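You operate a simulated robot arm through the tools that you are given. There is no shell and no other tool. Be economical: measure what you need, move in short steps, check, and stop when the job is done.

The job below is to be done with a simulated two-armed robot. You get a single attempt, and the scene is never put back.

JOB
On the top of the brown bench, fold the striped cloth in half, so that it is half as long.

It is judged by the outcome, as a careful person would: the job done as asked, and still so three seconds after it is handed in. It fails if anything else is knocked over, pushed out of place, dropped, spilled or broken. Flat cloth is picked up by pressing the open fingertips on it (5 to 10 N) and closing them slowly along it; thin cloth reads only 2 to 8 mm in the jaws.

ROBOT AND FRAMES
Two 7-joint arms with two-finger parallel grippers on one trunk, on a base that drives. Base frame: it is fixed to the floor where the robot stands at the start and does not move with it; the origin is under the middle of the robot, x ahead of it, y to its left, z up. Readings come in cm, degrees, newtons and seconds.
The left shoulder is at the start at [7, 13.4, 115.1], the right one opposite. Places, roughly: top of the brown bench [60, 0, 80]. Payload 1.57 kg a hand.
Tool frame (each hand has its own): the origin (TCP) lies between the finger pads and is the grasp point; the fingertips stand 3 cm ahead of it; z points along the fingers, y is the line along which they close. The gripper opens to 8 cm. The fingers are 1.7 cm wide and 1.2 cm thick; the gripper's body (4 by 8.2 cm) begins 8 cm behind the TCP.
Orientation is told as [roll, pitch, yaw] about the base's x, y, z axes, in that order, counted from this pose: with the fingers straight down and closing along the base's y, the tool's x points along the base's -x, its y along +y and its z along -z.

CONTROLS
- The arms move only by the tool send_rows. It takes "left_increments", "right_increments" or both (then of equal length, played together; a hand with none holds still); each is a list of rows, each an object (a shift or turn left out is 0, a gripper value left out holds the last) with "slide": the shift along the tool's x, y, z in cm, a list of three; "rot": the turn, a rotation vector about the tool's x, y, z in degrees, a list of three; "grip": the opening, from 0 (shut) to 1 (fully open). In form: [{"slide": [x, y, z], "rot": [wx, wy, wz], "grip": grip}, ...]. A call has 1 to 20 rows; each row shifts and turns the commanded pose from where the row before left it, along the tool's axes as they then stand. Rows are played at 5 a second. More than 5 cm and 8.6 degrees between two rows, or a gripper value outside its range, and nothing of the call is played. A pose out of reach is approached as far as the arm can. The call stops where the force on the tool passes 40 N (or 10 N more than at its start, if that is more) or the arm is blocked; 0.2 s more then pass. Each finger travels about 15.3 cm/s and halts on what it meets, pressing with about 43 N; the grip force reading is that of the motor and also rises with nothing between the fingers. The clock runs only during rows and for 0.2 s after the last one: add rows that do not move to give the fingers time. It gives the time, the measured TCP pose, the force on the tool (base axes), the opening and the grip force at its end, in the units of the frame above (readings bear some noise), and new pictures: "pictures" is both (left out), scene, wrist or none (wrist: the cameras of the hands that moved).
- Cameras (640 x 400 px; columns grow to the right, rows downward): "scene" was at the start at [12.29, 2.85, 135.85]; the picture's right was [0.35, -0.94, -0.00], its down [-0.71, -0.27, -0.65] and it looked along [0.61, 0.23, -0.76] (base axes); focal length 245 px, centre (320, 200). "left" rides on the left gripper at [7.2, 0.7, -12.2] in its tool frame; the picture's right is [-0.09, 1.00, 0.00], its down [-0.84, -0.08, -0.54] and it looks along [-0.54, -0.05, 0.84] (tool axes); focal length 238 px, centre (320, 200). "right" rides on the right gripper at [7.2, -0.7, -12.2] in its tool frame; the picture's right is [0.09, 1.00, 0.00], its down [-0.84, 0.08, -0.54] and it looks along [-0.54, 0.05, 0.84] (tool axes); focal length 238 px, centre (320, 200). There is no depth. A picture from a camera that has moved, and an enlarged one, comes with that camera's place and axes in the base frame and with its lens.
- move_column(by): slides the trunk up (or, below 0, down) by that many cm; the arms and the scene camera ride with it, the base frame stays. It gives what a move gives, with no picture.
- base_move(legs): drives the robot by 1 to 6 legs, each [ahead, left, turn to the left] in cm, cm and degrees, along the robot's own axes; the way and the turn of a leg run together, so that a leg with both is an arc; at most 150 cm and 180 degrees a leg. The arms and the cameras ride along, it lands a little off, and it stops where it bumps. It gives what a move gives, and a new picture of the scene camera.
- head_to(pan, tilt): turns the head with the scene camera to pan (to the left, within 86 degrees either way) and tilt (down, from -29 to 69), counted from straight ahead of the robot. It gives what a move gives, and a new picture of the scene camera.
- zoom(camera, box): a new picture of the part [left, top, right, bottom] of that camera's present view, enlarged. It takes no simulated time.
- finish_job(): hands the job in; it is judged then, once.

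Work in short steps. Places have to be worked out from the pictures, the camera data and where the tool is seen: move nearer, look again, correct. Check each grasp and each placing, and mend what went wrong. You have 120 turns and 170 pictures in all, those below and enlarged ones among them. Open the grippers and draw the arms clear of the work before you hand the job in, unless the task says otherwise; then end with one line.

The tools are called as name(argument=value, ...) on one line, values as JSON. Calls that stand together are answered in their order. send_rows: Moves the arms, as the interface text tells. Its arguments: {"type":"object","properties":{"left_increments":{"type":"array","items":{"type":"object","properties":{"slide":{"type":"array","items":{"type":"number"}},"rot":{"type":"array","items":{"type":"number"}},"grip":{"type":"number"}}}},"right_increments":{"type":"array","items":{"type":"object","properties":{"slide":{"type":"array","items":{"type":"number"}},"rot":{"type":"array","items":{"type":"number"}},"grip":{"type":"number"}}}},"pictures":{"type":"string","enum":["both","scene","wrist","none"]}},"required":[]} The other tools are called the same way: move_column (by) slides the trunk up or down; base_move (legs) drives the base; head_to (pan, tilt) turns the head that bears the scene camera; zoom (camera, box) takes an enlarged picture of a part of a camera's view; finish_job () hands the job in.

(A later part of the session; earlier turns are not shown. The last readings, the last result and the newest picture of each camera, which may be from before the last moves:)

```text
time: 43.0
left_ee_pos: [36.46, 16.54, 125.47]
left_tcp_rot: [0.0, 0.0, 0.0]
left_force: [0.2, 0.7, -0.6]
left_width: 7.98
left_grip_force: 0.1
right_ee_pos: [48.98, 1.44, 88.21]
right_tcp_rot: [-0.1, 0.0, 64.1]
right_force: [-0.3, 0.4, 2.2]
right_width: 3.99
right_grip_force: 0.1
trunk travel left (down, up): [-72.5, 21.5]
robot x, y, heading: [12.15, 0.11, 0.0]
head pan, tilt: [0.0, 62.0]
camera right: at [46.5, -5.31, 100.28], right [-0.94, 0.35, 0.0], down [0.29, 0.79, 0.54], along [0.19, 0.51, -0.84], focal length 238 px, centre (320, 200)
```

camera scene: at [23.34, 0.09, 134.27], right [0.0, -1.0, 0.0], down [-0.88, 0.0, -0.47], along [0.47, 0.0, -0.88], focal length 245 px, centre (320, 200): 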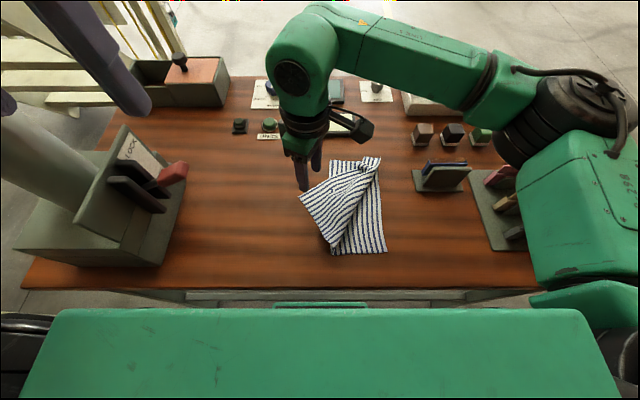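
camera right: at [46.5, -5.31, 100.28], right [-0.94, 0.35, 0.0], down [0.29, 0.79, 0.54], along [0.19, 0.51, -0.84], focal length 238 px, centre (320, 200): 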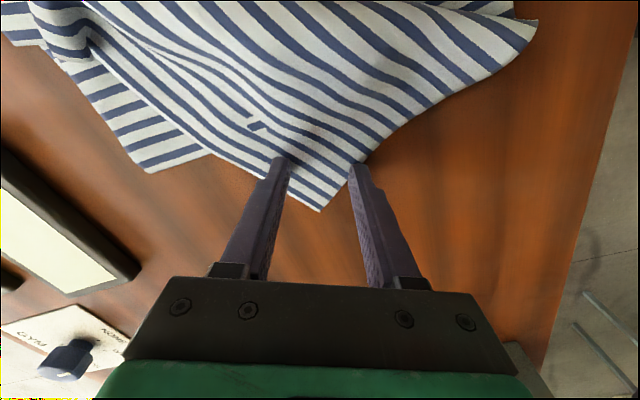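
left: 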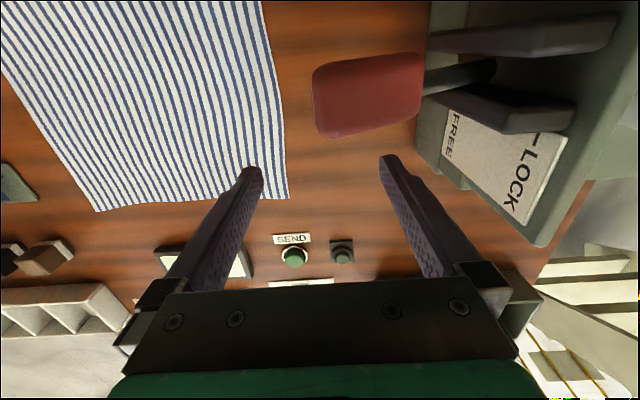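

Both tips are on the cloth. I'll press a touch more and close slowly.

send_rows(right_increments=[{"slide": [0, 0, 0.08]}, {}, {"grip": 0.46}, {"grip": 0.42}, {"grip": 0.38}, {"grip": 0.34}, {"grip": 0.3}, {"grip": 0.26}, {"grip": 0.22}, {"grip": 0.18}, {"grip": 0.14}, {"grip": 0.1}, {"grip": 0.07}, {"grip": 0.04}, {"grip": 0}, {}, {}], pictures="wrist")

```text
time: 46.6
left_ee_pos: [36.23, 16.55, 125.33]
left_tcp_rot: [-0.1, -0.1, 0.0]
left_force: [-0.1, 0.7, 0.1]
left_width: 8.01
left_grip_force: 0.1
right_ee_pos: [48.9, 1.48, 88.11]
right_tcp_rot: [-0.2, 0.0, 64.1]
right_force: [-0.3, 0.7, 11.5]
right_width: 0.22
right_grip_force: 23.9
trunk travel left (down, up): [-72.5, 21.5]
robot x, y, heading: [12.15, 0.1, -0.1]
head pan, tilt: [0.0, 62.0]
camera right: at [46.39, -5.3, 100.26], right [-0.94, 0.35, 0.0], down [0.29, 0.79, 0.54], along [0.19, 0.51, -0.84], focal length 238 px, centre (320, 200)
```

right: 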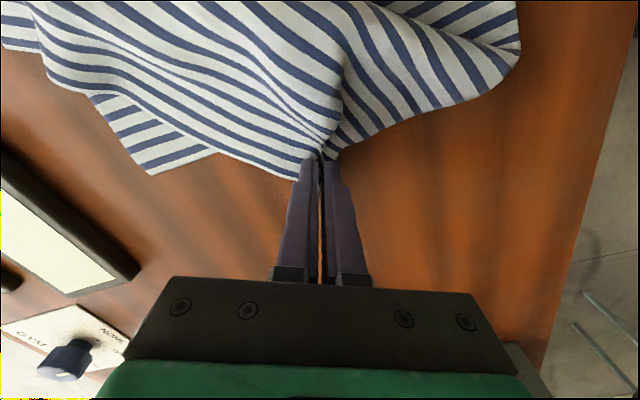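

Corner D is held, with the width at 0.22 cm. I'll lift it in an arc towards C.

send_rows(right_increments=[{"slide": [0.3, 0, -1.2]}, {"slide": [0.4, 0, -1.4]}, {"slide": [0.8, 0.1, -1.5]}, {"slide": [1, 0.2, -1.5]}, {"slide": [1.5, 0.2, -1.5]}, {"slide": [1.8, 0.3, -1]}, {"slide": [2, 0.3, -0.5]}, {"slide": [2, 0.4, 0]}, {"slide": [2, 0.4, 0]}, {}])

```text
time: 48.8
left_ee_pos: [36.41, 16.61, 125.44]
left_tcp_rot: [0.0, 0.0, 0.0]
left_force: [0.3, -0.7, -0.4]
left_width: 7.98
left_grip_force: 0.2
right_ee_pos: [42.25, -8.35, 96.75]
right_tcp_rot: [-0.2, 0.1, 64.1]
right_force: [0.8, 0.3, -0.3]
right_width: 0.21
right_grip_force: 23.3
trunk travel left (down, up): [-72.5, 21.5]
robot x, y, heading: [11.8, 0.27, -0.2]
head pan, tilt: [0.0, 62.0]
camera scene: at [23.37, 0.13, 134.27], right [0.0, -1.0, 0.0], down [-0.88, 0.0, -0.47], along [0.47, 0.0, -0.88], focal length 245 px, centre (320, 200)
camera right: at [39.71, -15.12, 108.84], right [-0.94, 0.35, 0.0], down [0.3, 0.79, 0.54], along [0.19, 0.51, -0.84], focal length 238 px, centre (320, 200)
```

scene: 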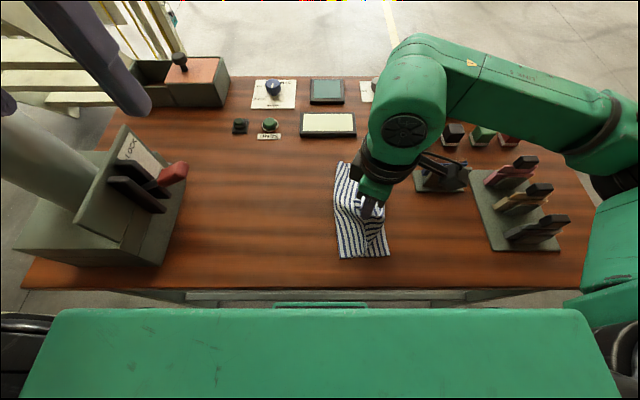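
right: 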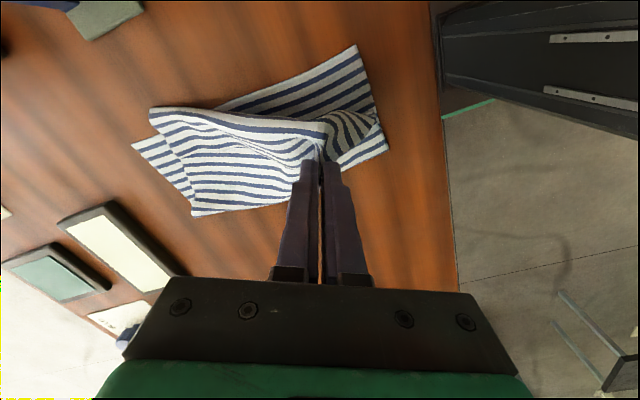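

Carrying is going well and C is at (36.8, −14.0). I'll lean 30° and lower D onto C.

send_rows(right_increments=[{"rot": [0, -7.5, 0]}, {"rot": [0, -7.5, 0]}, {"rot": [0, -7.5, 0]}, {"rot": [0, -7.5, 0]}, {"slide": [1.95, 0.31, 0.5]}, {"slide": [1.95, 0.31, 0.6]}, {"slide": [1.95, 0.31, 0.7]}, {"slide": [1.95, 0.31, 0.8]}, {"slide": [1.94, 0.33, 0.84]}, {}])

```text
time: 51.0
left_ee_pos: [36.43, 16.53, 125.52]
left_tcp_rot: [-0.1, 0.0, 0.0]
left_force: [-1.2, 0.3, 0.5]
left_width: 8.01
left_grip_force: 0.0
right_ee_pos: [38.71, -8.97, 89.19]
right_tcp_rot: [-0.1, -26.1, 64.1]
right_force: [0.0, 1.0, 0.1]
right_width: 0.19
right_grip_force: 23.5
right hand out of reach, approached as far as the arm can: row 2, 3, 4, 5, 6, 7, 8, 9
trunk travel left (down, up): [-72.5, 21.5]
robot x, y, heading: [11.69, 0.07, -0.0]
head pan, tilt: [0.0, 62.0]
camera scene: at [23.33, 0.13, 134.27], right [0.0, -1.0, 0.0], down [-0.88, 0.0, -0.47], along [0.47, 0.0, -0.88], focal length 245 px, centre (320, 200)
camera right: at [34.15, -19.9, 96.95], right [-0.93, 0.36, -0.04], down [0.15, 0.5, 0.85], along [0.33, 0.79, -0.52], focal length 238 px, centre (320, 200)
```

scene: 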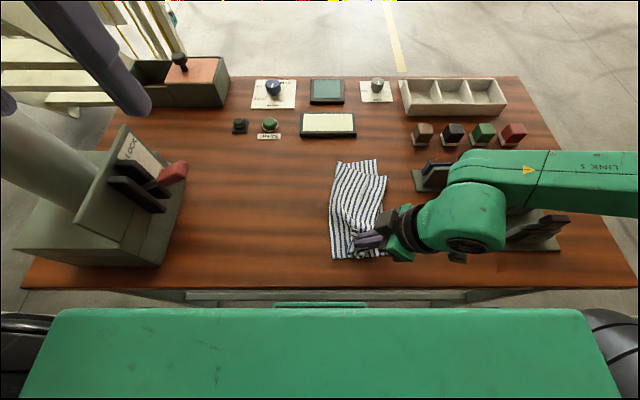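
right: 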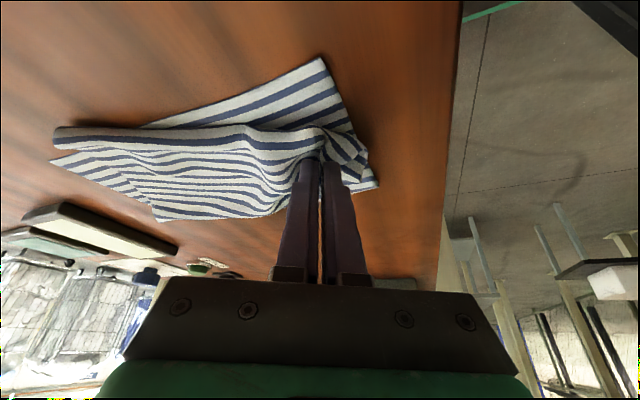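

The leaned pose is past the wrist limit. I'll raise slightly, return to vertical and then go on toward C.

send_rows(right_increments=[{"slide": [-1.1, 0, -2.2]}, {"rot": [0, 8.6, 0]}, {"rot": [0, 8.6, 0]}, {"rot": [0, 8.6, 0]}, {"slide": [1.6, 0, 0]}, {"slide": [1.6, 0, 0]}, {}])

```text
time: 52.6
left_ee_pos: [36.46, 16.65, 125.44]
left_tcp_rot: [-0.2, 0.1, 0.1]
left_force: [0.1, 0.2, 1.2]
left_width: 8.02
left_grip_force: 0.0
right_ee_pos: [37.84, -11.01, 91.36]
right_tcp_rot: [-0.2, -0.3, 64.0]
right_force: [-0.3, 0.4, -0.4]
right_width: 0.22
right_grip_force: 23.3
right hand out of reach, approached as far as the arm can: row 1
trunk travel left (down, up): [-72.5, 21.5]
robot x, y, heading: [11.85, -0.33, -0.2]
head pan, tilt: [0.0, 62.0]
camera scene: at [23.4, 0.2, 134.26], right [0.0, -1.0, 0.0], down [-0.88, 0.0, -0.47], along [0.47, 0.0, -0.88], focal length 245 px, centre (320, 200)
camera right: at [35.34, -17.94, 103.47], right [-0.94, 0.35, 0.0], down [0.29, 0.78, 0.55], along [0.2, 0.51, -0.84], focal length 238 px, centre (320, 200)
```

scene: 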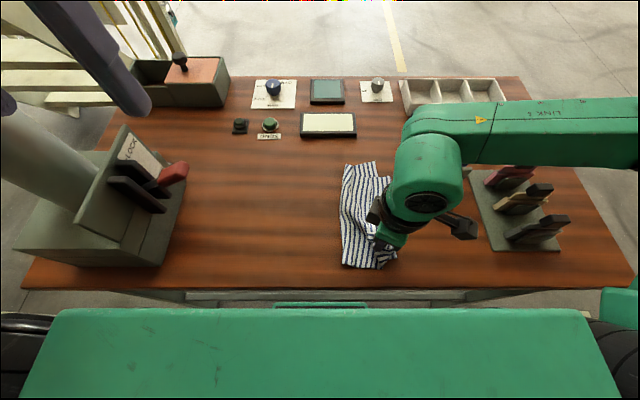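
right: 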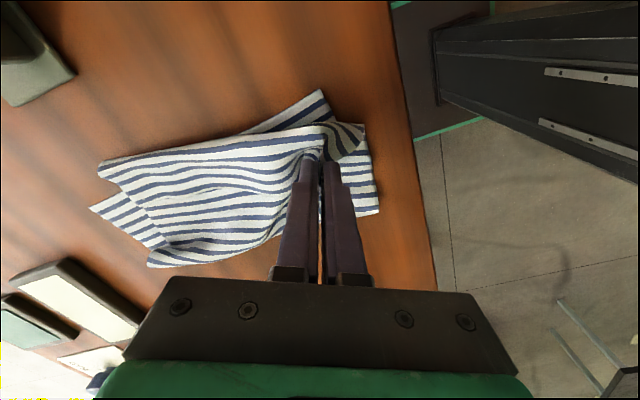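

C is now at about (36.3, −15.2). I'll shift so the pinch sits just inside it and lower.

send_rows(right_increments=[{"slide": [0.95, -0.7, 0.4]}, {"slide": [0.95, -0.7, 0.6]}, {"slide": [0, 0, 1]}, {"slide": [0, 0, 0.8]}, {}])

zoom(camera="right", box=[60, 40, 440, 280])

```text
time: 53.8
left_ee_pos: [36.43, 16.5, 125.46]
left_tcp_rot: [0.0, 0.0, 0.0]
left_force: [0.8, 0.9, 0.1]
left_width: 8.03
left_grip_force: 0.0
right_ee_pos: [38.2, -13.43, 88.55]
right_tcp_rot: [-0.2, -0.4, 64.0]
right_force: [0.5, -0.5, -0.5]
right_width: 0.22
right_grip_force: 23.7
trunk travel left (down, up): [-72.5, 21.5]
robot x, y, heading: [11.73, 0.11, 0.0]
head pan, tilt: [0.0, 62.0]
camera scene: at [23.33, 0.08, 134.27], right [0.0, -1.0, 0.0], down [-0.88, 0.0, -0.47], along [0.47, 0.0, -0.88], focal length 245 px, centre (320, 200)
camera right: at [35.77, -20.36, 100.6], right [-0.94, 0.35, 0.0], down [0.29, 0.78, 0.55], along [0.2, 0.51, -0.84], focal length 238 px, centre (320, 200)
```

scene: 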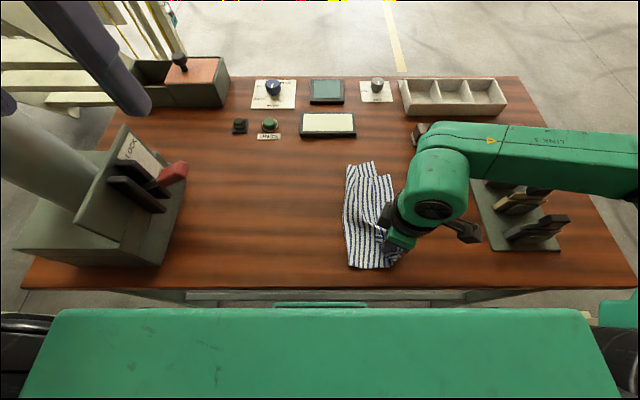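
right: 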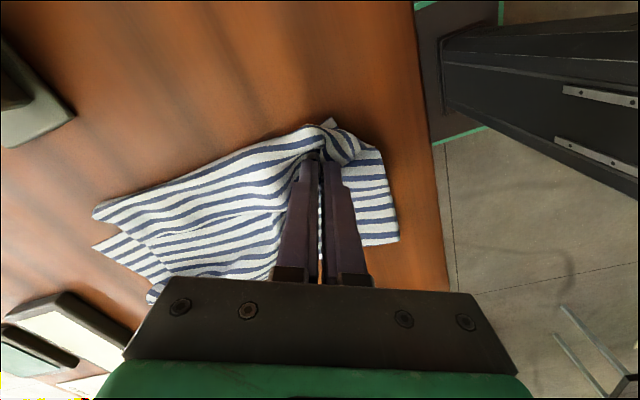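

```text
1.67 times, centred on (250, 160) of right
camera zoom: at [35.77, -20.36, 100.6], right [-0.94, 0.35, 0.0], down [0.29, 0.78, 0.55], along [0.2, 0.51, -0.84], focal length 397 px, centre (437, 267)
```

zoom: 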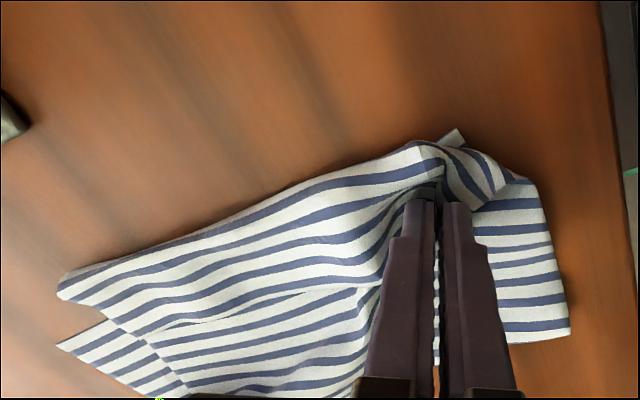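

The corner is over C. I'll release and retreat straight up, then move aside to look.

send_rows(right_increments=[{"slide": [0, 0, 0.2]}, {"grip": 0.08}, {"grip": 0.16}, {"grip": 0.22}, {}, {"slide": [0, 0, -1]}, {"slide": [0, 0, -2]}, {"slide": [0, 0, -3]}, {"slide": [0, 0, -4]}, {"slide": [4, 0, -2]}, {"slide": [4, 0, -2]}, {"slide": [4, 0, 0]}, {}])

zoom(camera="scene", box=[310, 140, 450, 280])

```text
time: 56.6
left_ee_pos: [36.57, 16.66, 125.29]
left_tcp_rot: [-0.1, 0.1, 0.0]
left_force: [0.9, 0.3, 0.0]
left_width: 8.02
left_grip_force: 0.0
right_ee_pos: [33.69, -17.51, 103.76]
right_tcp_rot: [-0.2, -0.3, 64.0]
right_force: [-0.3, -0.2, -0.3]
right_width: 1.77
right_grip_force: 0.1
right hand out of reach, approached as far as the arm can: row 10, 11, 12
trunk travel left (down, up): [-72.5, 21.5]
robot x, y, heading: [11.96, -0.1, -0.1]
head pan, tilt: [0.0, 62.0]
camera scene: at [23.51, 0.15, 134.25], right [0.0, -1.0, 0.0], down [-0.88, 0.0, -0.47], along [0.47, 0.0, -0.88], focal length 245 px, centre (320, 200)
camera right: at [31.17, -24.36, 115.86], right [-0.94, 0.35, 0.0], down [0.29, 0.78, 0.55], along [0.2, 0.51, -0.84], focal length 238 px, centre (320, 200)
```

scene: 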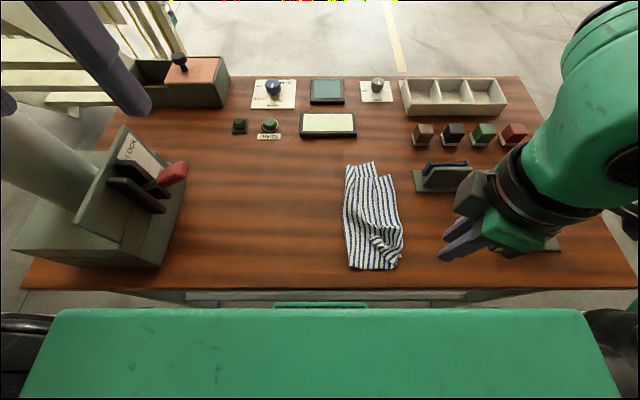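
right: 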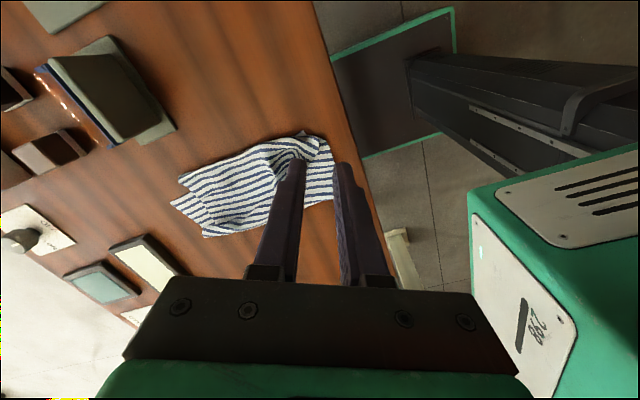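

```text
2.86 times, centred on (380, 210) of scene
camera zoom: at [23.51, 0.15, 134.25], right [0.0, -1.0, 0.0], down [-0.88, 0.0, -0.47], along [0.47, 0.0, -0.88], focal length 701 px, centre (149, 171)
```

zoom: 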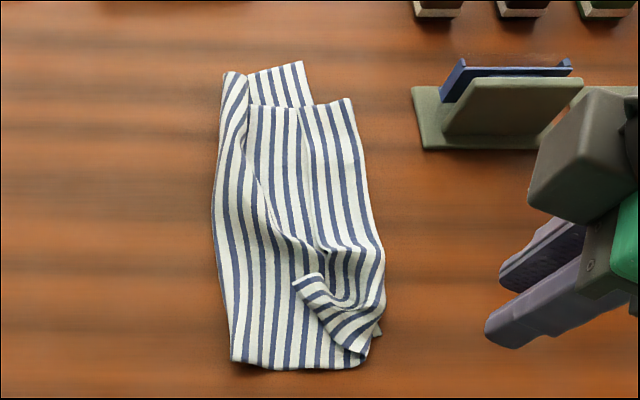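

The flap is over, but the folded piece is only about 10 cm wide instead of 15, so there's a pleat somewhere. I'll put the wrist back to yaw 0 and take a closer look with the wrist camera.

send_rows(right_increments=[{"slide": [0, 0, -4]}, {"rot": [0, 0, 8]}, {"rot": [0, 0, 8]}, {"rot": [0, 0, 8]}, {"rot": [0, 0, 8]}, {"rot": [0, 0, 8]}, {"rot": [0, 0, 8]}, {"rot": [0, 0, 8]}, {"rot": [0, 0, 8]}, {"slide": [-3, 2, 0]}, {"slide": [-3, 2, 0]}, {}])

zoom(camera="right", box=[180, 0, 460, 180])

```text
time: 59.2
left_ee_pos: [36.34, 16.55, 125.49]
left_tcp_rot: [0.1, 0.1, 0.0]
left_force: [-0.8, 0.0, -0.1]
left_width: 7.97
left_grip_force: 0.1
right_ee_pos: [39.42, -13.62, 107.81]
right_tcp_rot: [0.4, -0.4, 0.0]
right_force: [-0.2, 1.0, -0.6]
right_width: 1.76
right_grip_force: 0.0
trunk travel left (down, up): [-72.5, 21.5]
robot x, y, heading: [12.36, -0.2, -0.1]
head pan, tilt: [0.0, 62.0]
camera scene: at [23.2, 0.0, 134.28], right [0.0, -1.0, 0.0], down [-0.88, 0.0, -0.47], along [0.47, 0.0, -0.88], focal length 245 px, centre (320, 200)
camera right: at [32.22, -14.43, 119.86], right [-0.09, 1.0, 0.0], down [0.83, 0.07, 0.55], along [0.55, 0.05, -0.84], focal length 238 px, centre (320, 200)
```

scene: 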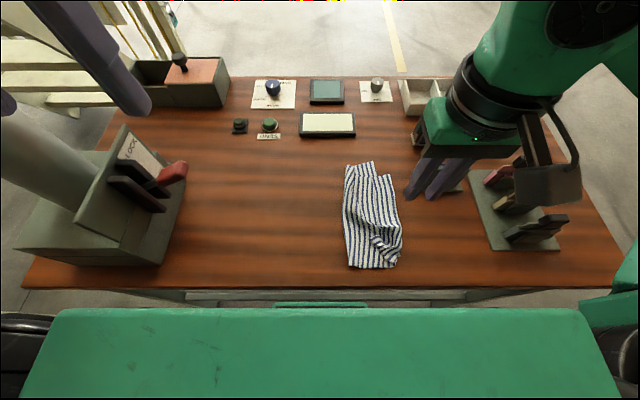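
right: 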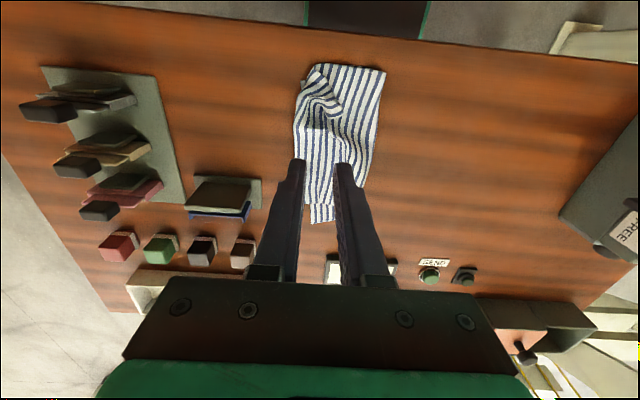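

```text
2.22 times, centred on (320, 90) of right
camera zoom: at [32.22, -14.43, 119.86], right [-0.09, 1.0, 0.0], down [0.83, 0.07, 0.55], along [0.55, 0.05, -0.84], focal length 530 px, centre (320, 444)
```

zoom: 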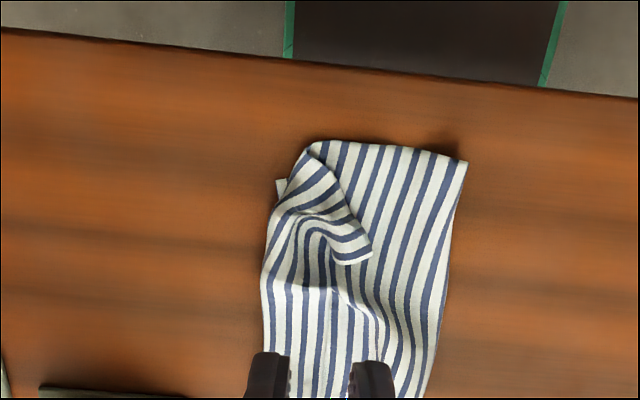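

Corner D has curled back by about 5 cm and the upper layer carries a pleat. My plan is to pinch the upper layer inside the corner, lift it so the edge hangs and uncurls, then re-lay it while shifting the fold left. The right hand goes above (45, −10.5).

send_rows(right_increments=[{"slide": [-2.8, 1.55, 0], "grip": 0.55}, {"slide": [-2.8, 1.55, 0]}, {"slide": [0, 0, 4]}, {"slide": [0, 0, 4]}, {"slide": [0, 0, 4]}, {"slide": [0, 0, 3]}, {}, {}])

zoom(camera="right", box=[180, 0, 460, 180])

```text
time: 61.0
left_ee_pos: [36.39, 16.54, 125.49]
left_tcp_rot: [0.0, 0.0, 0.0]
left_force: [0.3, 0.0, 0.4]
left_width: 8.01
left_grip_force: 0.0
right_ee_pos: [45.31, -10.35, 92.78]
right_tcp_rot: [0.3, -0.3, 0.0]
right_force: [0.1, 0.7, -0.3]
right_width: 4.4
right_grip_force: 0.1
trunk travel left (down, up): [-72.5, 21.5]
robot x, y, heading: [11.72, -0.16, -0.1]
head pan, tilt: [0.0, 62.0]
camera scene: at [23.34, 0.09, 134.27], right [0.0, -1.0, 0.0], down [-0.88, 0.0, -0.47], along [0.47, 0.0, -0.88], focal length 245 px, centre (320, 200)
camera right: at [38.12, -11.2, 104.95], right [-0.09, 1.0, 0.0], down [0.83, 0.07, 0.55], along [0.54, 0.05, -0.84], focal length 238 px, centre (320, 200)
```

scene: 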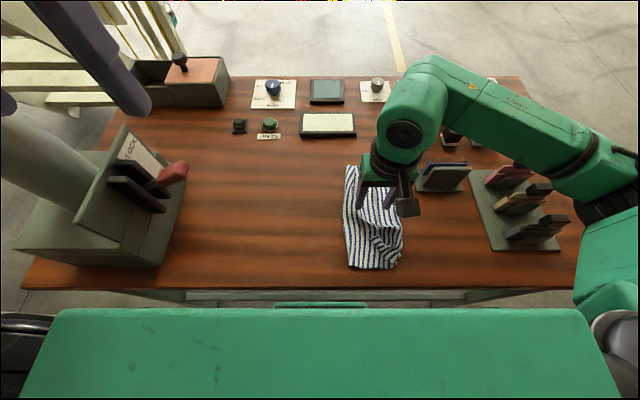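
right: 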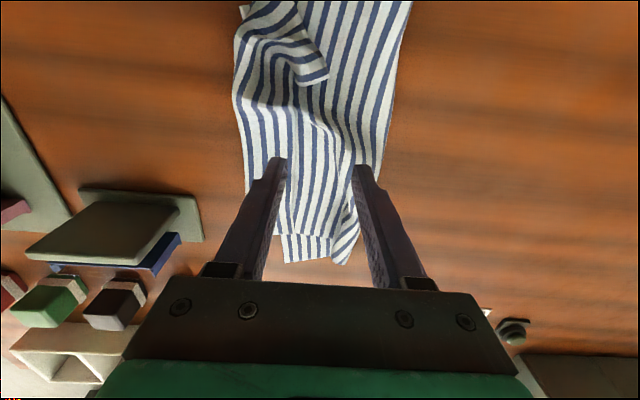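

```text
2.22 times, centred on (320, 90) of right
camera zoom: at [38.12, -11.2, 104.95], right [-0.09, 1.0, 0.0], down [0.83, 0.07, 0.55], along [0.54, 0.05, -0.84], focal length 530 px, centre (320, 444)
```

zoom: 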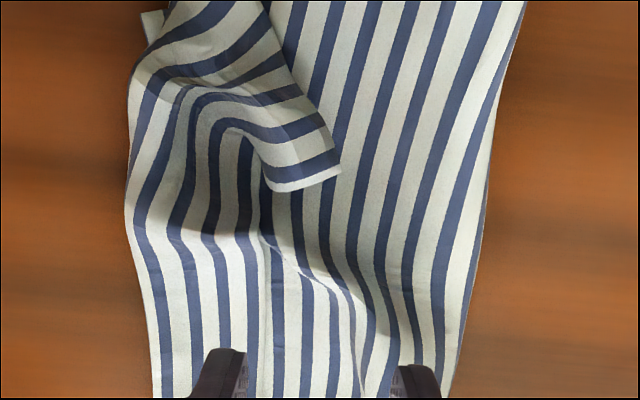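

The wrinkle reads as a Z-pleat at the far end of the upper layer, with the crease about 6–7 cm too far right there. I'll fix the far corner A first, near (56.8, −16.8), and start by moving above it.

send_rows(right_increments=[{"slide": [-2, -0.7, -2]}, {"slide": [-4, -1.5, 0]}, {"slide": [-4, -1.4, 0], "grip": 0.5}, {}, {}], pictures="wrist")

```text
time: 62.2
left_ee_pos: [36.3, 16.5, 125.43]
left_tcp_rot: [0.0, 0.0, 0.0]
left_force: [-0.7, 0.4, -0.4]
left_width: 8.02
left_grip_force: 0.1
right_ee_pos: [55.22, -13.99, 94.89]
right_tcp_rot: [0.3, -0.4, 0.1]
right_force: [-0.3, 0.0, 0.0]
right_width: 4.02
right_grip_force: 0.1
trunk travel left (down, up): [-72.5, 21.5]
robot x, y, heading: [11.53, -0.29, -0.2]
head pan, tilt: [0.0, 62.0]
camera right: at [48.06, -14.82, 107.01], right [-0.09, 1.0, 0.0], down [0.83, 0.07, 0.55], along [0.54, 0.05, -0.84], focal length 238 px, centre (320, 200)
```

right: 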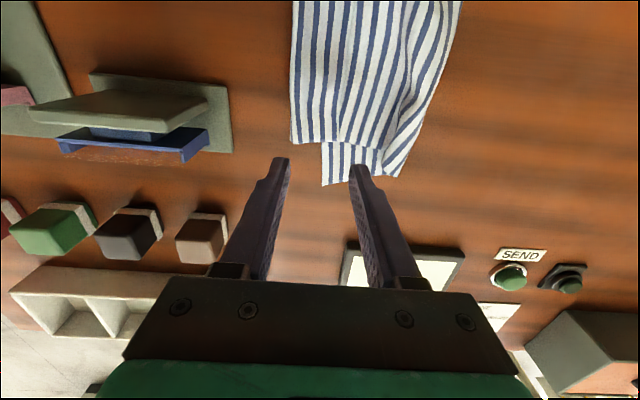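

Corner A is at (55.6, −16.7). I'll align and lower toward contact.

send_rows(right_increments=[{"slide": [1.4, 0.2, 2]}, {"slide": [0, 0, 2]}, {"slide": [0, 0, 1.8]}, {"slide": [0, 0, 0.4]}, {"slide": [0, 0, 0.2]}, {}, {}], pictures="wrist")

```text
time: 63.8
left_ee_pos: [36.52, 16.52, 125.48]
left_tcp_rot: [0.1, 0.1, -0.1]
left_force: [0.8, 0.2, -0.8]
left_width: 8.01
left_grip_force: 0.0
right_ee_pos: [53.86, -13.77, 88.46]
right_tcp_rot: [0.3, -0.3, 0.0]
right_force: [-0.6, -0.7, 0.2]
right_width: 4.02
right_grip_force: 0.1
trunk travel left (down, up): [-72.5, 21.5]
robot x, y, heading: [12.02, 0.06, -0.2]
head pan, tilt: [0.0, 62.0]
camera right: at [46.73, -14.58, 100.59], right [-0.09, 1.0, 0.0], down [0.83, 0.07, 0.55], along [0.54, 0.05, -0.84], focal length 238 px, centre (320, 200)
```

right: 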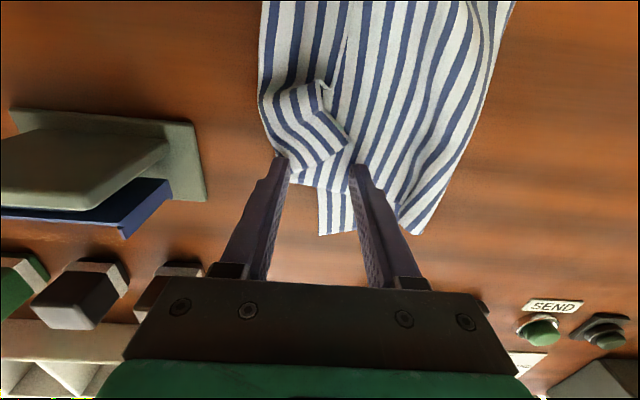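

zoom(camera="right", box=[230, 40, 470, 240])

```text
2.00 times, centred on (350, 140) of right
camera zoom: at [46.73, -14.58, 100.59], right [-0.09, 1.0, 0.0], down [0.83, 0.07, 0.55], along [0.54, 0.05, -0.84], focal length 477 px, centre (260, 320)
```

zoom: 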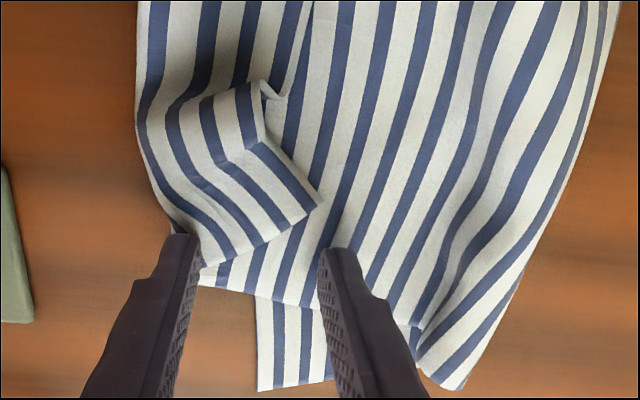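

Corner A's hem has popped over and its tip now points +y. I'll lift off and pinch the upper layer mid-flap near (48.5, −11.5), then raise it so both corners hang and uncurl.

send_rows(right_increments=[{"slide": [0, 0, -3]}, {"slide": [2.7, 1.1, 0]}, {"slide": [2.7, 1.1, 0]}, {"slide": [0, 0, 2]}, {"slide": [0, 0, 0.7]}, {}, {"slide": [0, 0, 0.2]}, {"slide": [0, 0, 0.2]}, {}], pictures="wrist")

```text
time: 65.8
left_ee_pos: [36.41, 16.48, 125.37]
left_tcp_rot: [0.0, 0.1, -0.1]
left_force: [-0.8, 0.7, 0.4]
left_width: 7.99
left_grip_force: 0.1
right_ee_pos: [48.33, -11.57, 88.41]
right_tcp_rot: [0.3, -0.5, -0.1]
right_force: [-0.5, -0.5, 0.0]
right_width: 4.0
right_grip_force: 0.0
trunk travel left (down, up): [-72.5, 21.5]
robot x, y, heading: [11.43, -0.09, -0.1]
head pan, tilt: [0.0, 62.0]
camera right: at [41.28, -12.34, 100.48], right [-0.09, 1.0, 0.0], down [0.83, 0.07, 0.55], along [0.54, 0.05, -0.84], focal length 238 px, centre (320, 200)
```

right: 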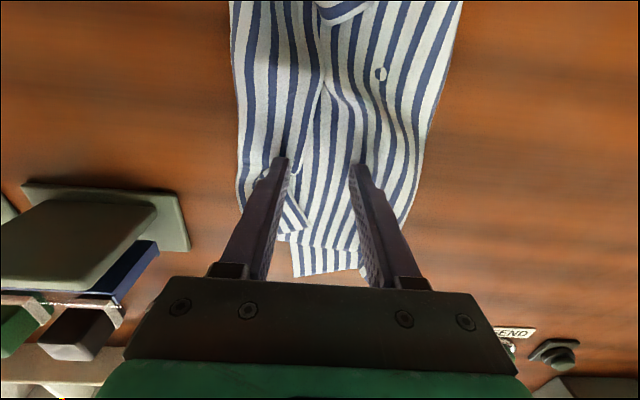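

Positioned over the pleat. Next I'll press in small steps.

send_rows(right_increments=[{"slide": [0, 0, 0.1]}, {}, {"slide": [0, 0, 0.1]}, {}, {"slide": [0, 0, 0.06]}, {}], pictures="none")

```text
time: 67.2
left_ee_pos: [36.3, 16.63, 125.5]
left_tcp_rot: [-0.1, 0.0, 0.0]
left_force: [0.3, 0.5, -0.2]
left_width: 8.01
left_grip_force: 0.1
right_ee_pos: [48.41, -11.4, 88.2]
right_tcp_rot: [0.3, -0.5, 0.1]
right_force: [1.9, 1.0, 17.8]
right_width: 3.85
right_grip_force: 0.0
trunk travel left (down, up): [-72.5, 21.5]
robot x, y, heading: [11.7, -0.08, 0.2]
head pan, tilt: [0.0, 62.0]
```

send_rows(right_increments=[{"slide": [0, 0, -0.08]}, {}, {"grip": 0.44}, {"grip": 0.39}, {"grip": 0.34}, {"grip": 0.29}, {"grip": 0.24}, {"grip": 0.19}, {"grip": 0.15}, {"grip": 0.11}, {"grip": 0.07}, {"grip": 0.03}, {"grip": 0}, {}, {}], pictures="wrist")

```text
time: 70.4
left_ee_pos: [36.24, 16.56, 125.5]
left_tcp_rot: [0.0, 0.0, 0.0]
left_force: [0.4, 0.2, -0.1]
left_width: 8.02
left_grip_force: 0.0
right_ee_pos: [48.34, -11.57, 88.17]
right_tcp_rot: [0.3, -0.4, 0.0]
right_force: [0.0, -0.3, 10.4]
right_width: 0.0
right_grip_force: 21.4
trunk travel left (down, up): [-72.5, 21.5]
robot x, y, heading: [11.79, 0.34, 0.0]
head pan, tilt: [0.0, 62.0]
camera right: at [41.16, -12.34, 100.34], right [-0.09, 1.0, 0.0], down [0.83, 0.07, 0.55], along [0.55, 0.05, -0.84], focal length 238 px, centre (320, 200)
```

right: 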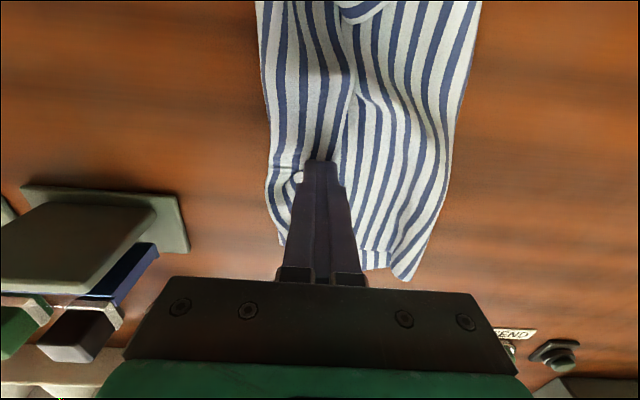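

That pinch missed, with the width at 0.0. I'll raise the hand and view the whole cloth again before choosing a new grasp.

send_rows(right_increments=[{"slide": [0, 0, -4]}, {"slide": [4, 0, -4]}, {"slide": [4, -2, -2]}, {"slide": [4, -4, 0]}, {"slide": [0, -4, 0], "grip": 0.5}, {}])

zoom(camera="scene", box=[310, 140, 450, 280])

```text
refused: row 2 steps farther than a row can; nothing moved
```

```text
2.86 times, centred on (380, 210) of scene
camera zoom: at [23.19, 0.1, 134.29], right [0.0, -1.0, 0.0], down [-0.88, 0.0, -0.47], along [0.47, 0.0, -0.88], focal length 701 px, centre (149, 171)
```

zoom: 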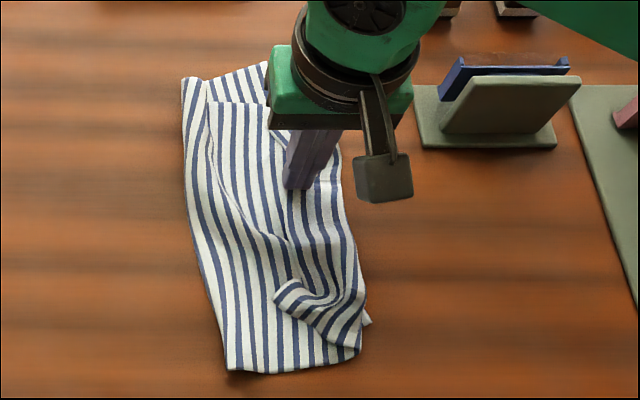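

The row step was too large, so I'll send smaller ones.

send_rows(right_increments=[{"slide": [0, 0, -4]}, {"slide": [2, 0, -4]}, {"slide": [3, -3, 0]}, {"slide": [3, -3.5, 0]}, {"slide": [0, -4, 0], "grip": 0.5}, {"slide": [0, -3, 0]}, {}])

zoom(camera="scene", box=[310, 140, 450, 280])

```text
time: 72.0
left_ee_pos: [36.36, 16.63, 125.34]
left_tcp_rot: [-0.1, -0.1, 0.0]
left_force: [0.1, -0.5, 0.3]
left_width: 7.98
left_grip_force: 0.1
right_ee_pos: [40.48, -25.1, 96.18]
right_tcp_rot: [0.3, -0.3, 0.0]
right_force: [-0.7, 0.5, -0.6]
right_width: 3.97
right_grip_force: 0.0
trunk travel left (down, up): [-72.5, 21.5]
robot x, y, heading: [11.75, -0.03, -0.3]
head pan, tilt: [0.0, 62.0]
camera scene: at [23.36, 0.12, 134.27], right [0.0, -1.0, 0.0], down [-0.88, 0.0, -0.47], along [0.47, 0.0, -0.88], focal length 245 px, centre (320, 200)
camera right: at [33.27, -25.89, 108.18], right [-0.09, 1.0, 0.0], down [0.83, 0.08, 0.55], along [0.54, 0.05, -0.84], focal length 238 px, centre (320, 200)
```

scene: 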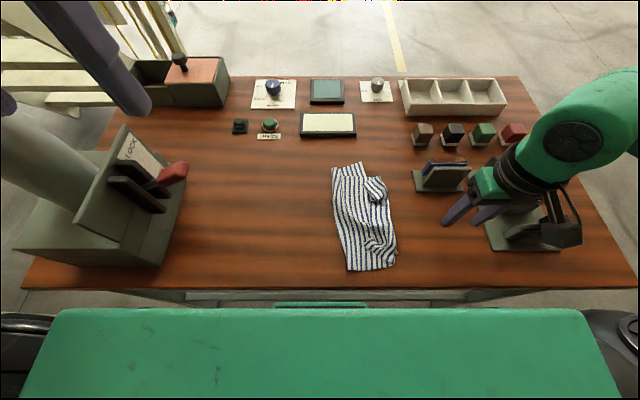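
right: 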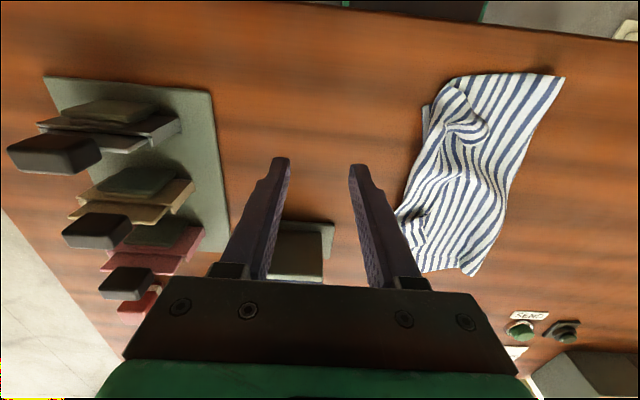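

```text
2.86 times, centred on (380, 210) of scene
camera zoom: at [23.36, 0.12, 134.27], right [0.0, -1.0, 0.0], down [-0.88, 0.0, -0.47], along [0.47, 0.0, -0.88], focal length 701 px, centre (149, 171)
```

zoom: 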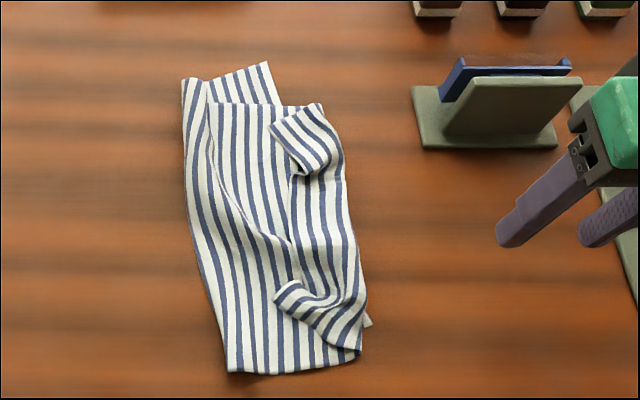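

Now the structure is clear: the AD edge is folded back on top as a hem, with corner A at about (53.1, −9.6) and D at about (38.8, −8.8), both tips pointing +y. I'll pinch A's corner across the diagonal, as I did before with D, then re-lay it. First I position with yaw 64.

send_rows(right_increments=[{"slide": [0, 0, -2.5]}, {"slide": [-2.8, 3, 0]}, {"slide": [-2.8, 3, 0]}, {"slide": [-2.8, 3, 0]}, {"slide": [-2.9, 3.1, 0]}, {"rot": [0, 0, -8]}, {"rot": [0, 0, -8]}, {"rot": [0, 0, -8]}, {"rot": [0, 0, -8]}, {"rot": [0, 0, -8]}, {"rot": [0, 0, -8]}, {"rot": [0, 0, -8]}, {"rot": [0, 0, -8]}, {"slide": [0, 0, 3.5]}, {}])

zoom(camera="right", box=[180, 0, 460, 180])

```text
time: 75.2
left_ee_pos: [36.46, 16.47, 125.51]
left_tcp_rot: [0.0, 0.0, 0.0]
left_force: [-0.5, -0.2, -0.8]
left_width: 7.98
left_grip_force: 0.2
right_ee_pos: [49.81, -9.19, 96.91]
right_tcp_rot: [0.0, -0.4, 52.0]
right_force: [0.3, -0.5, 0.1]
right_width: 4.01
right_grip_force: 0.1
right hand out of reach, approached as far as the arm can: row 11, 12, 13
trunk travel left (down, up): [-72.5, 21.5]
robot x, y, heading: [11.8, 0.26, 0.0]
head pan, tilt: [0.0, 62.0]
camera scene: at [23.34, -0.06, 134.27], right [0.0, -1.0, 0.0], down [-0.88, 0.0, -0.47], along [0.47, 0.0, -0.88], focal length 245 px, centre (320, 200)
camera right: at [45.89, -15.33, 108.97], right [-0.84, 0.54, 0.0], down [0.45, 0.7, 0.55], along [0.3, 0.46, -0.84], focal length 238 px, centre (320, 200)
```

scene: 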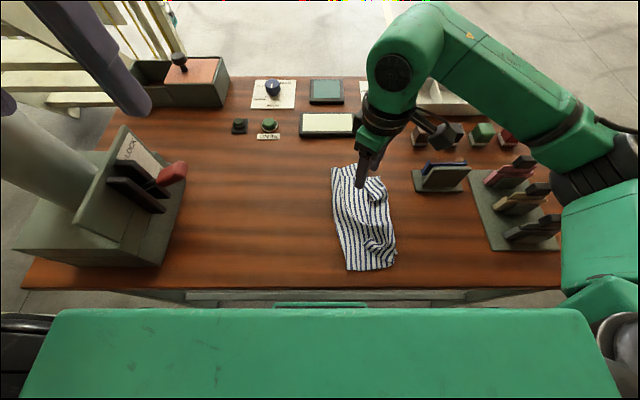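
right: 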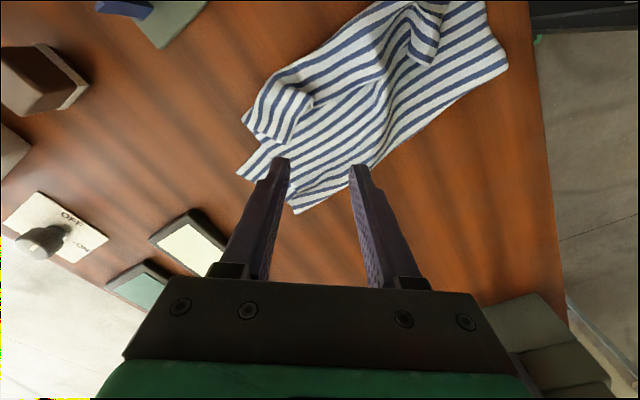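

```text
2.22 times, centred on (320, 90) of right
camera zoom: at [45.89, -15.33, 108.97], right [-0.84, 0.54, 0.0], down [0.45, 0.7, 0.55], along [0.3, 0.46, -0.84], focal length 530 px, centre (320, 444)
```

zoom: 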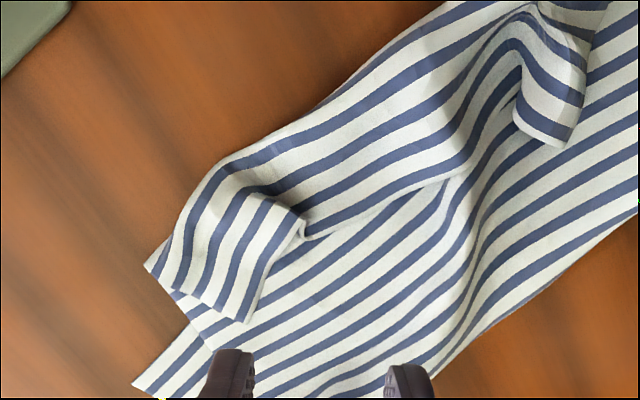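

The AD edge is folded back as a strip about 5 cm wide, and corner A makes a raised loop near (53.1, −12.3). I'll align at yaw 36 to squeeze that loop from both sides.

send_rows(right_increments=[{"rot": [0, 0, 8], "grip": 0.58}, {"rot": [0, 0, 8]}, {"slide": [-0.4, -2.2, 0]}, {"slide": [-0.4, -2.2, 0]}, {"slide": [0, 0, 2.5]}, {"slide": [0, 0, 2.5]}, {}], pictures="wrist")

```text
time: 76.8
left_ee_pos: [36.37, 16.6, 125.51]
left_tcp_rot: [0.0, 0.0, -0.1]
left_force: [-0.4, 0.0, 0.2]
left_width: 7.99
left_grip_force: 0.0
right_ee_pos: [53.03, -12.09, 91.98]
right_tcp_rot: [0.0, -0.5, 35.9]
right_force: [-0.8, -0.6, 0.1]
right_width: 4.66
right_grip_force: 0.0
trunk travel left (down, up): [-72.5, 21.5]
robot x, y, heading: [11.99, -0.1, -0.2]
head pan, tilt: [0.0, 62.0]
camera right: at [47.59, -16.89, 104.06], right [-0.66, 0.75, 0.0], down [0.63, 0.55, 0.55], along [0.41, 0.36, -0.84], focal length 238 px, centre (320, 200)
```

right: 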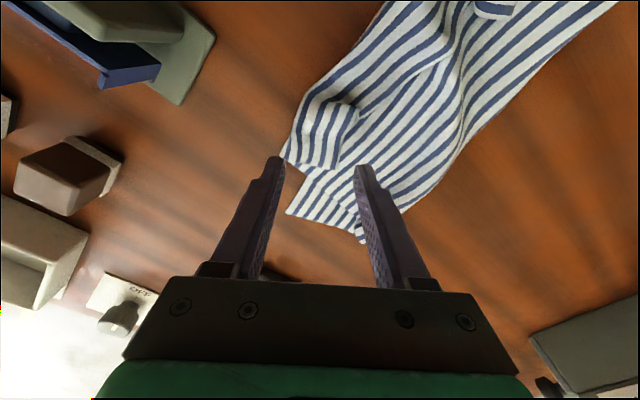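

The loop sits between the fingers. I'll nudge back 0.6 cm, lower and close.

send_rows(right_increments=[{"slide": [0.6, 0, 1.5]}, {"slide": [0, 0, 1.3]}, {"slide": [0, 0, 0.4]}, {}, {"grip": 0.5}, {"grip": 0.42}, {"grip": 0.34}, {"grip": 0.26}, {"grip": 0.18}, {"grip": 0.1}, {"grip": 0.03}, {"grip": 0}, {}, {}], pictures="wrist")

```text
time: 79.8
left_ee_pos: [36.51, 16.75, 125.47]
left_tcp_rot: [0.1, 0.0, 0.0]
left_force: [0.2, -0.1, -0.1]
left_width: 7.99
left_grip_force: 0.1
right_ee_pos: [52.6, -12.41, 88.72]
right_tcp_rot: [0.0, -0.6, 36.0]
right_force: [0.3, -0.2, -0.2]
right_width: 0.02
right_grip_force: 21.0
trunk travel left (down, up): [-72.5, 21.5]
robot x, y, heading: [12.18, -0.34, -0.2]
head pan, tilt: [0.0, 62.0]
camera right: at [47.15, -17.24, 100.89], right [-0.66, 0.75, 0.0], down [0.63, 0.55, 0.55], along [0.41, 0.36, -0.84], focal length 238 px, centre (320, 200)
```

right: 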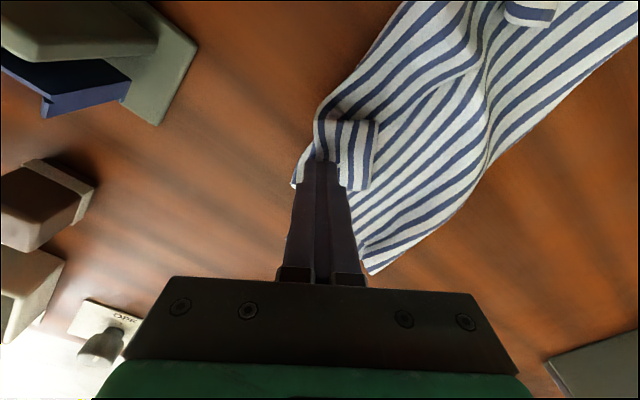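

I closed above the cloth and missed. I'll lift, recentre on the shifted loop and press with real contact this time.

send_rows(right_increments=[{"slide": [0, 0, -2.5]}, {"slide": [0.4, 1.7, 0], "grip": 0.5}, {}, {}, {"slide": [0, 0, 1.5]}, {"slide": [0, 0, 1]}, {"slide": [0, 0, 0.3]}, {}, {"slide": [0, 0, 0.15]}, {}, {}], pictures="wrist")

```text
time: 82.2
left_ee_pos: [36.31, 16.43, 125.48]
left_tcp_rot: [0.0, 0.0, 0.0]
left_force: [0.3, -0.2, 0.2]
left_width: 7.99
left_grip_force: 0.0
right_ee_pos: [51.13, -11.42, 88.23]
right_tcp_rot: [0.0, -0.4, 36.0]
right_force: [0.4, 0.6, 0.5]
right_width: 4.02
right_grip_force: 0.0
trunk travel left (down, up): [-72.5, 21.5]
robot x, y, heading: [12.08, 0.39, -0.0]
head pan, tilt: [0.0, 62.0]
camera right: at [45.8, -16.12, 100.42], right [-0.66, 0.75, 0.0], down [0.63, 0.55, 0.55], along [0.41, 0.36, -0.84], focal length 238 px, centre (320, 200)
```

right: 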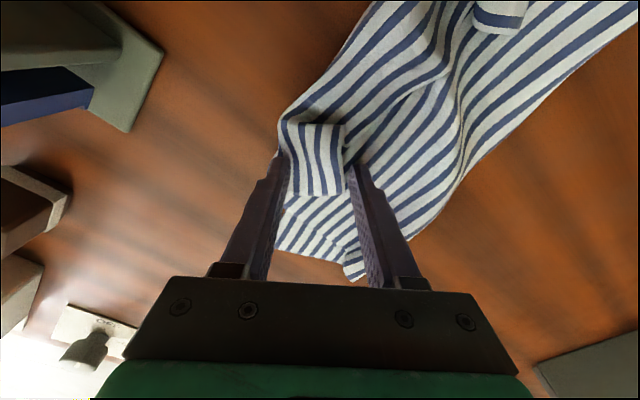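

The loop is now squarely between the fingers. I'll press lightly and close.

send_rows(right_increments=[{"slide": [0, 0, 0.1]}, {}, {"grip": 0.44}, {"grip": 0.38}, {"grip": 0.32}, {"grip": 0.26}, {"grip": 0.2}, {"grip": 0.15}, {"grip": 0.1}, {"grip": 0.05}, {"grip": 0}, {}, {}], pictures="wrist")

```text
time: 85.0
left_ee_pos: [36.43, 16.52, 125.36]
left_tcp_rot: [-0.1, -0.1, 0.1]
left_force: [-0.2, -0.8, -0.7]
left_width: 8.02
left_grip_force: 0.1
right_ee_pos: [51.19, -11.16, 88.4]
right_tcp_rot: [-0.1, -0.4, 36.0]
right_force: [0.1, 0.3, 0.7]
right_width: 0.24
right_grip_force: 23.7
trunk travel left (down, up): [-72.5, 21.5]
robot x, y, heading: [11.83, -0.04, -0.3]
head pan, tilt: [0.0, 62.0]
camera right: at [45.82, -16.11, 100.32], right [-0.66, 0.75, 0.0], down [0.63, 0.55, 0.55], along [0.41, 0.36, -0.84], focal length 238 px, centre (320, 200)
```

right: 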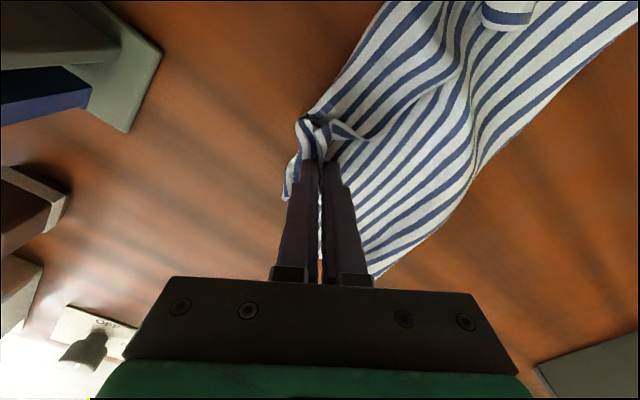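

A's corner is held, with the width at 0.24 cm. I'll lift it and bring it up and left to peel the fold open.

send_rows(right_increments=[{"slide": [0, 0, -2]}, {"slide": [0, 0, -2]}, {"slide": [-2, 1, -1.5]}, {"slide": [-2, 1, -1.5]}, {"slide": [-2, 1, -1.5]}, {"slide": [-2, 1.2, -1.5]}, {"slide": [-1.8, 1.2, 0]}, {}])

zoom(camera="scene", box=[290, 120, 450, 280])

```text
time: 86.8
left_ee_pos: [36.4, 16.5, 125.51]
left_tcp_rot: [0.0, 0.1, 0.0]
left_force: [-0.8, -0.7, 0.2]
left_width: 8.0
left_grip_force: 0.1
right_ee_pos: [55.83, -1.17, 98.34]
right_tcp_rot: [0.1, -0.5, 36.1]
right_force: [-0.3, 0.1, -0.4]
right_width: 0.21
right_grip_force: 23.8
trunk travel left (down, up): [-72.5, 21.5]
robot x, y, heading: [11.91, 0.2, 0.0]
head pan, tilt: [0.0, 62.0]
camera scene: at [23.33, 0.02, 134.27], right [0.0, -1.0, 0.0], down [-0.88, 0.0, -0.47], along [0.47, 0.0, -0.88], focal length 245 px, centre (320, 200)
camera right: at [50.54, -6.09, 110.44], right [-0.66, 0.75, 0.0], down [0.63, 0.55, 0.55], along [0.41, 0.36, -0.84], focal length 238 px, centre (320, 200)
```

scene: 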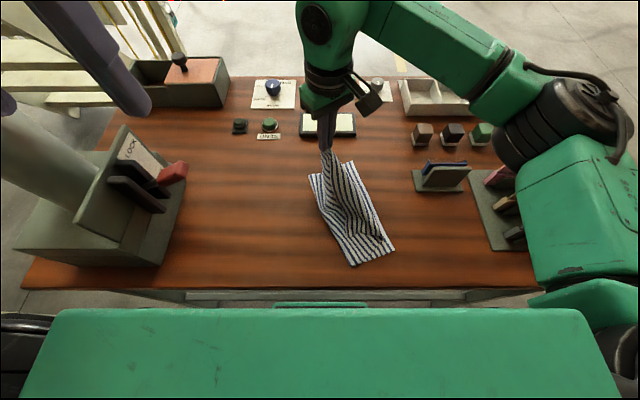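
right: 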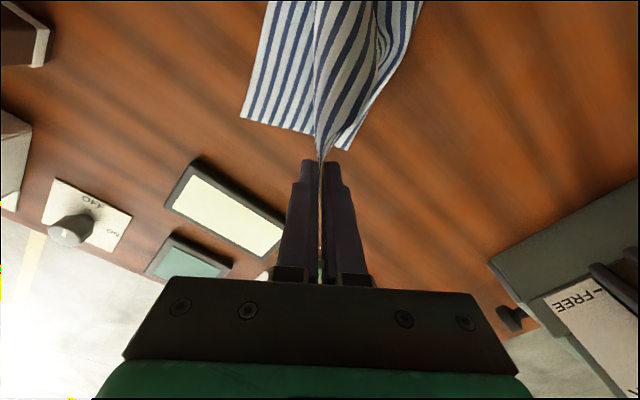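

```text
2.50 times, centred on (370, 200) of scene
camera zoom: at [23.33, 0.02, 134.27], right [0.0, -1.0, 0.0], down [-0.88, 0.0, -0.47], along [0.47, 0.0, -0.88], focal length 614 px, centre (195, 200)
```

zoom: 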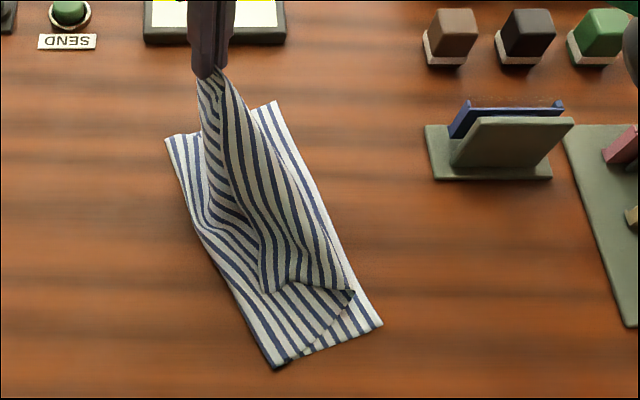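

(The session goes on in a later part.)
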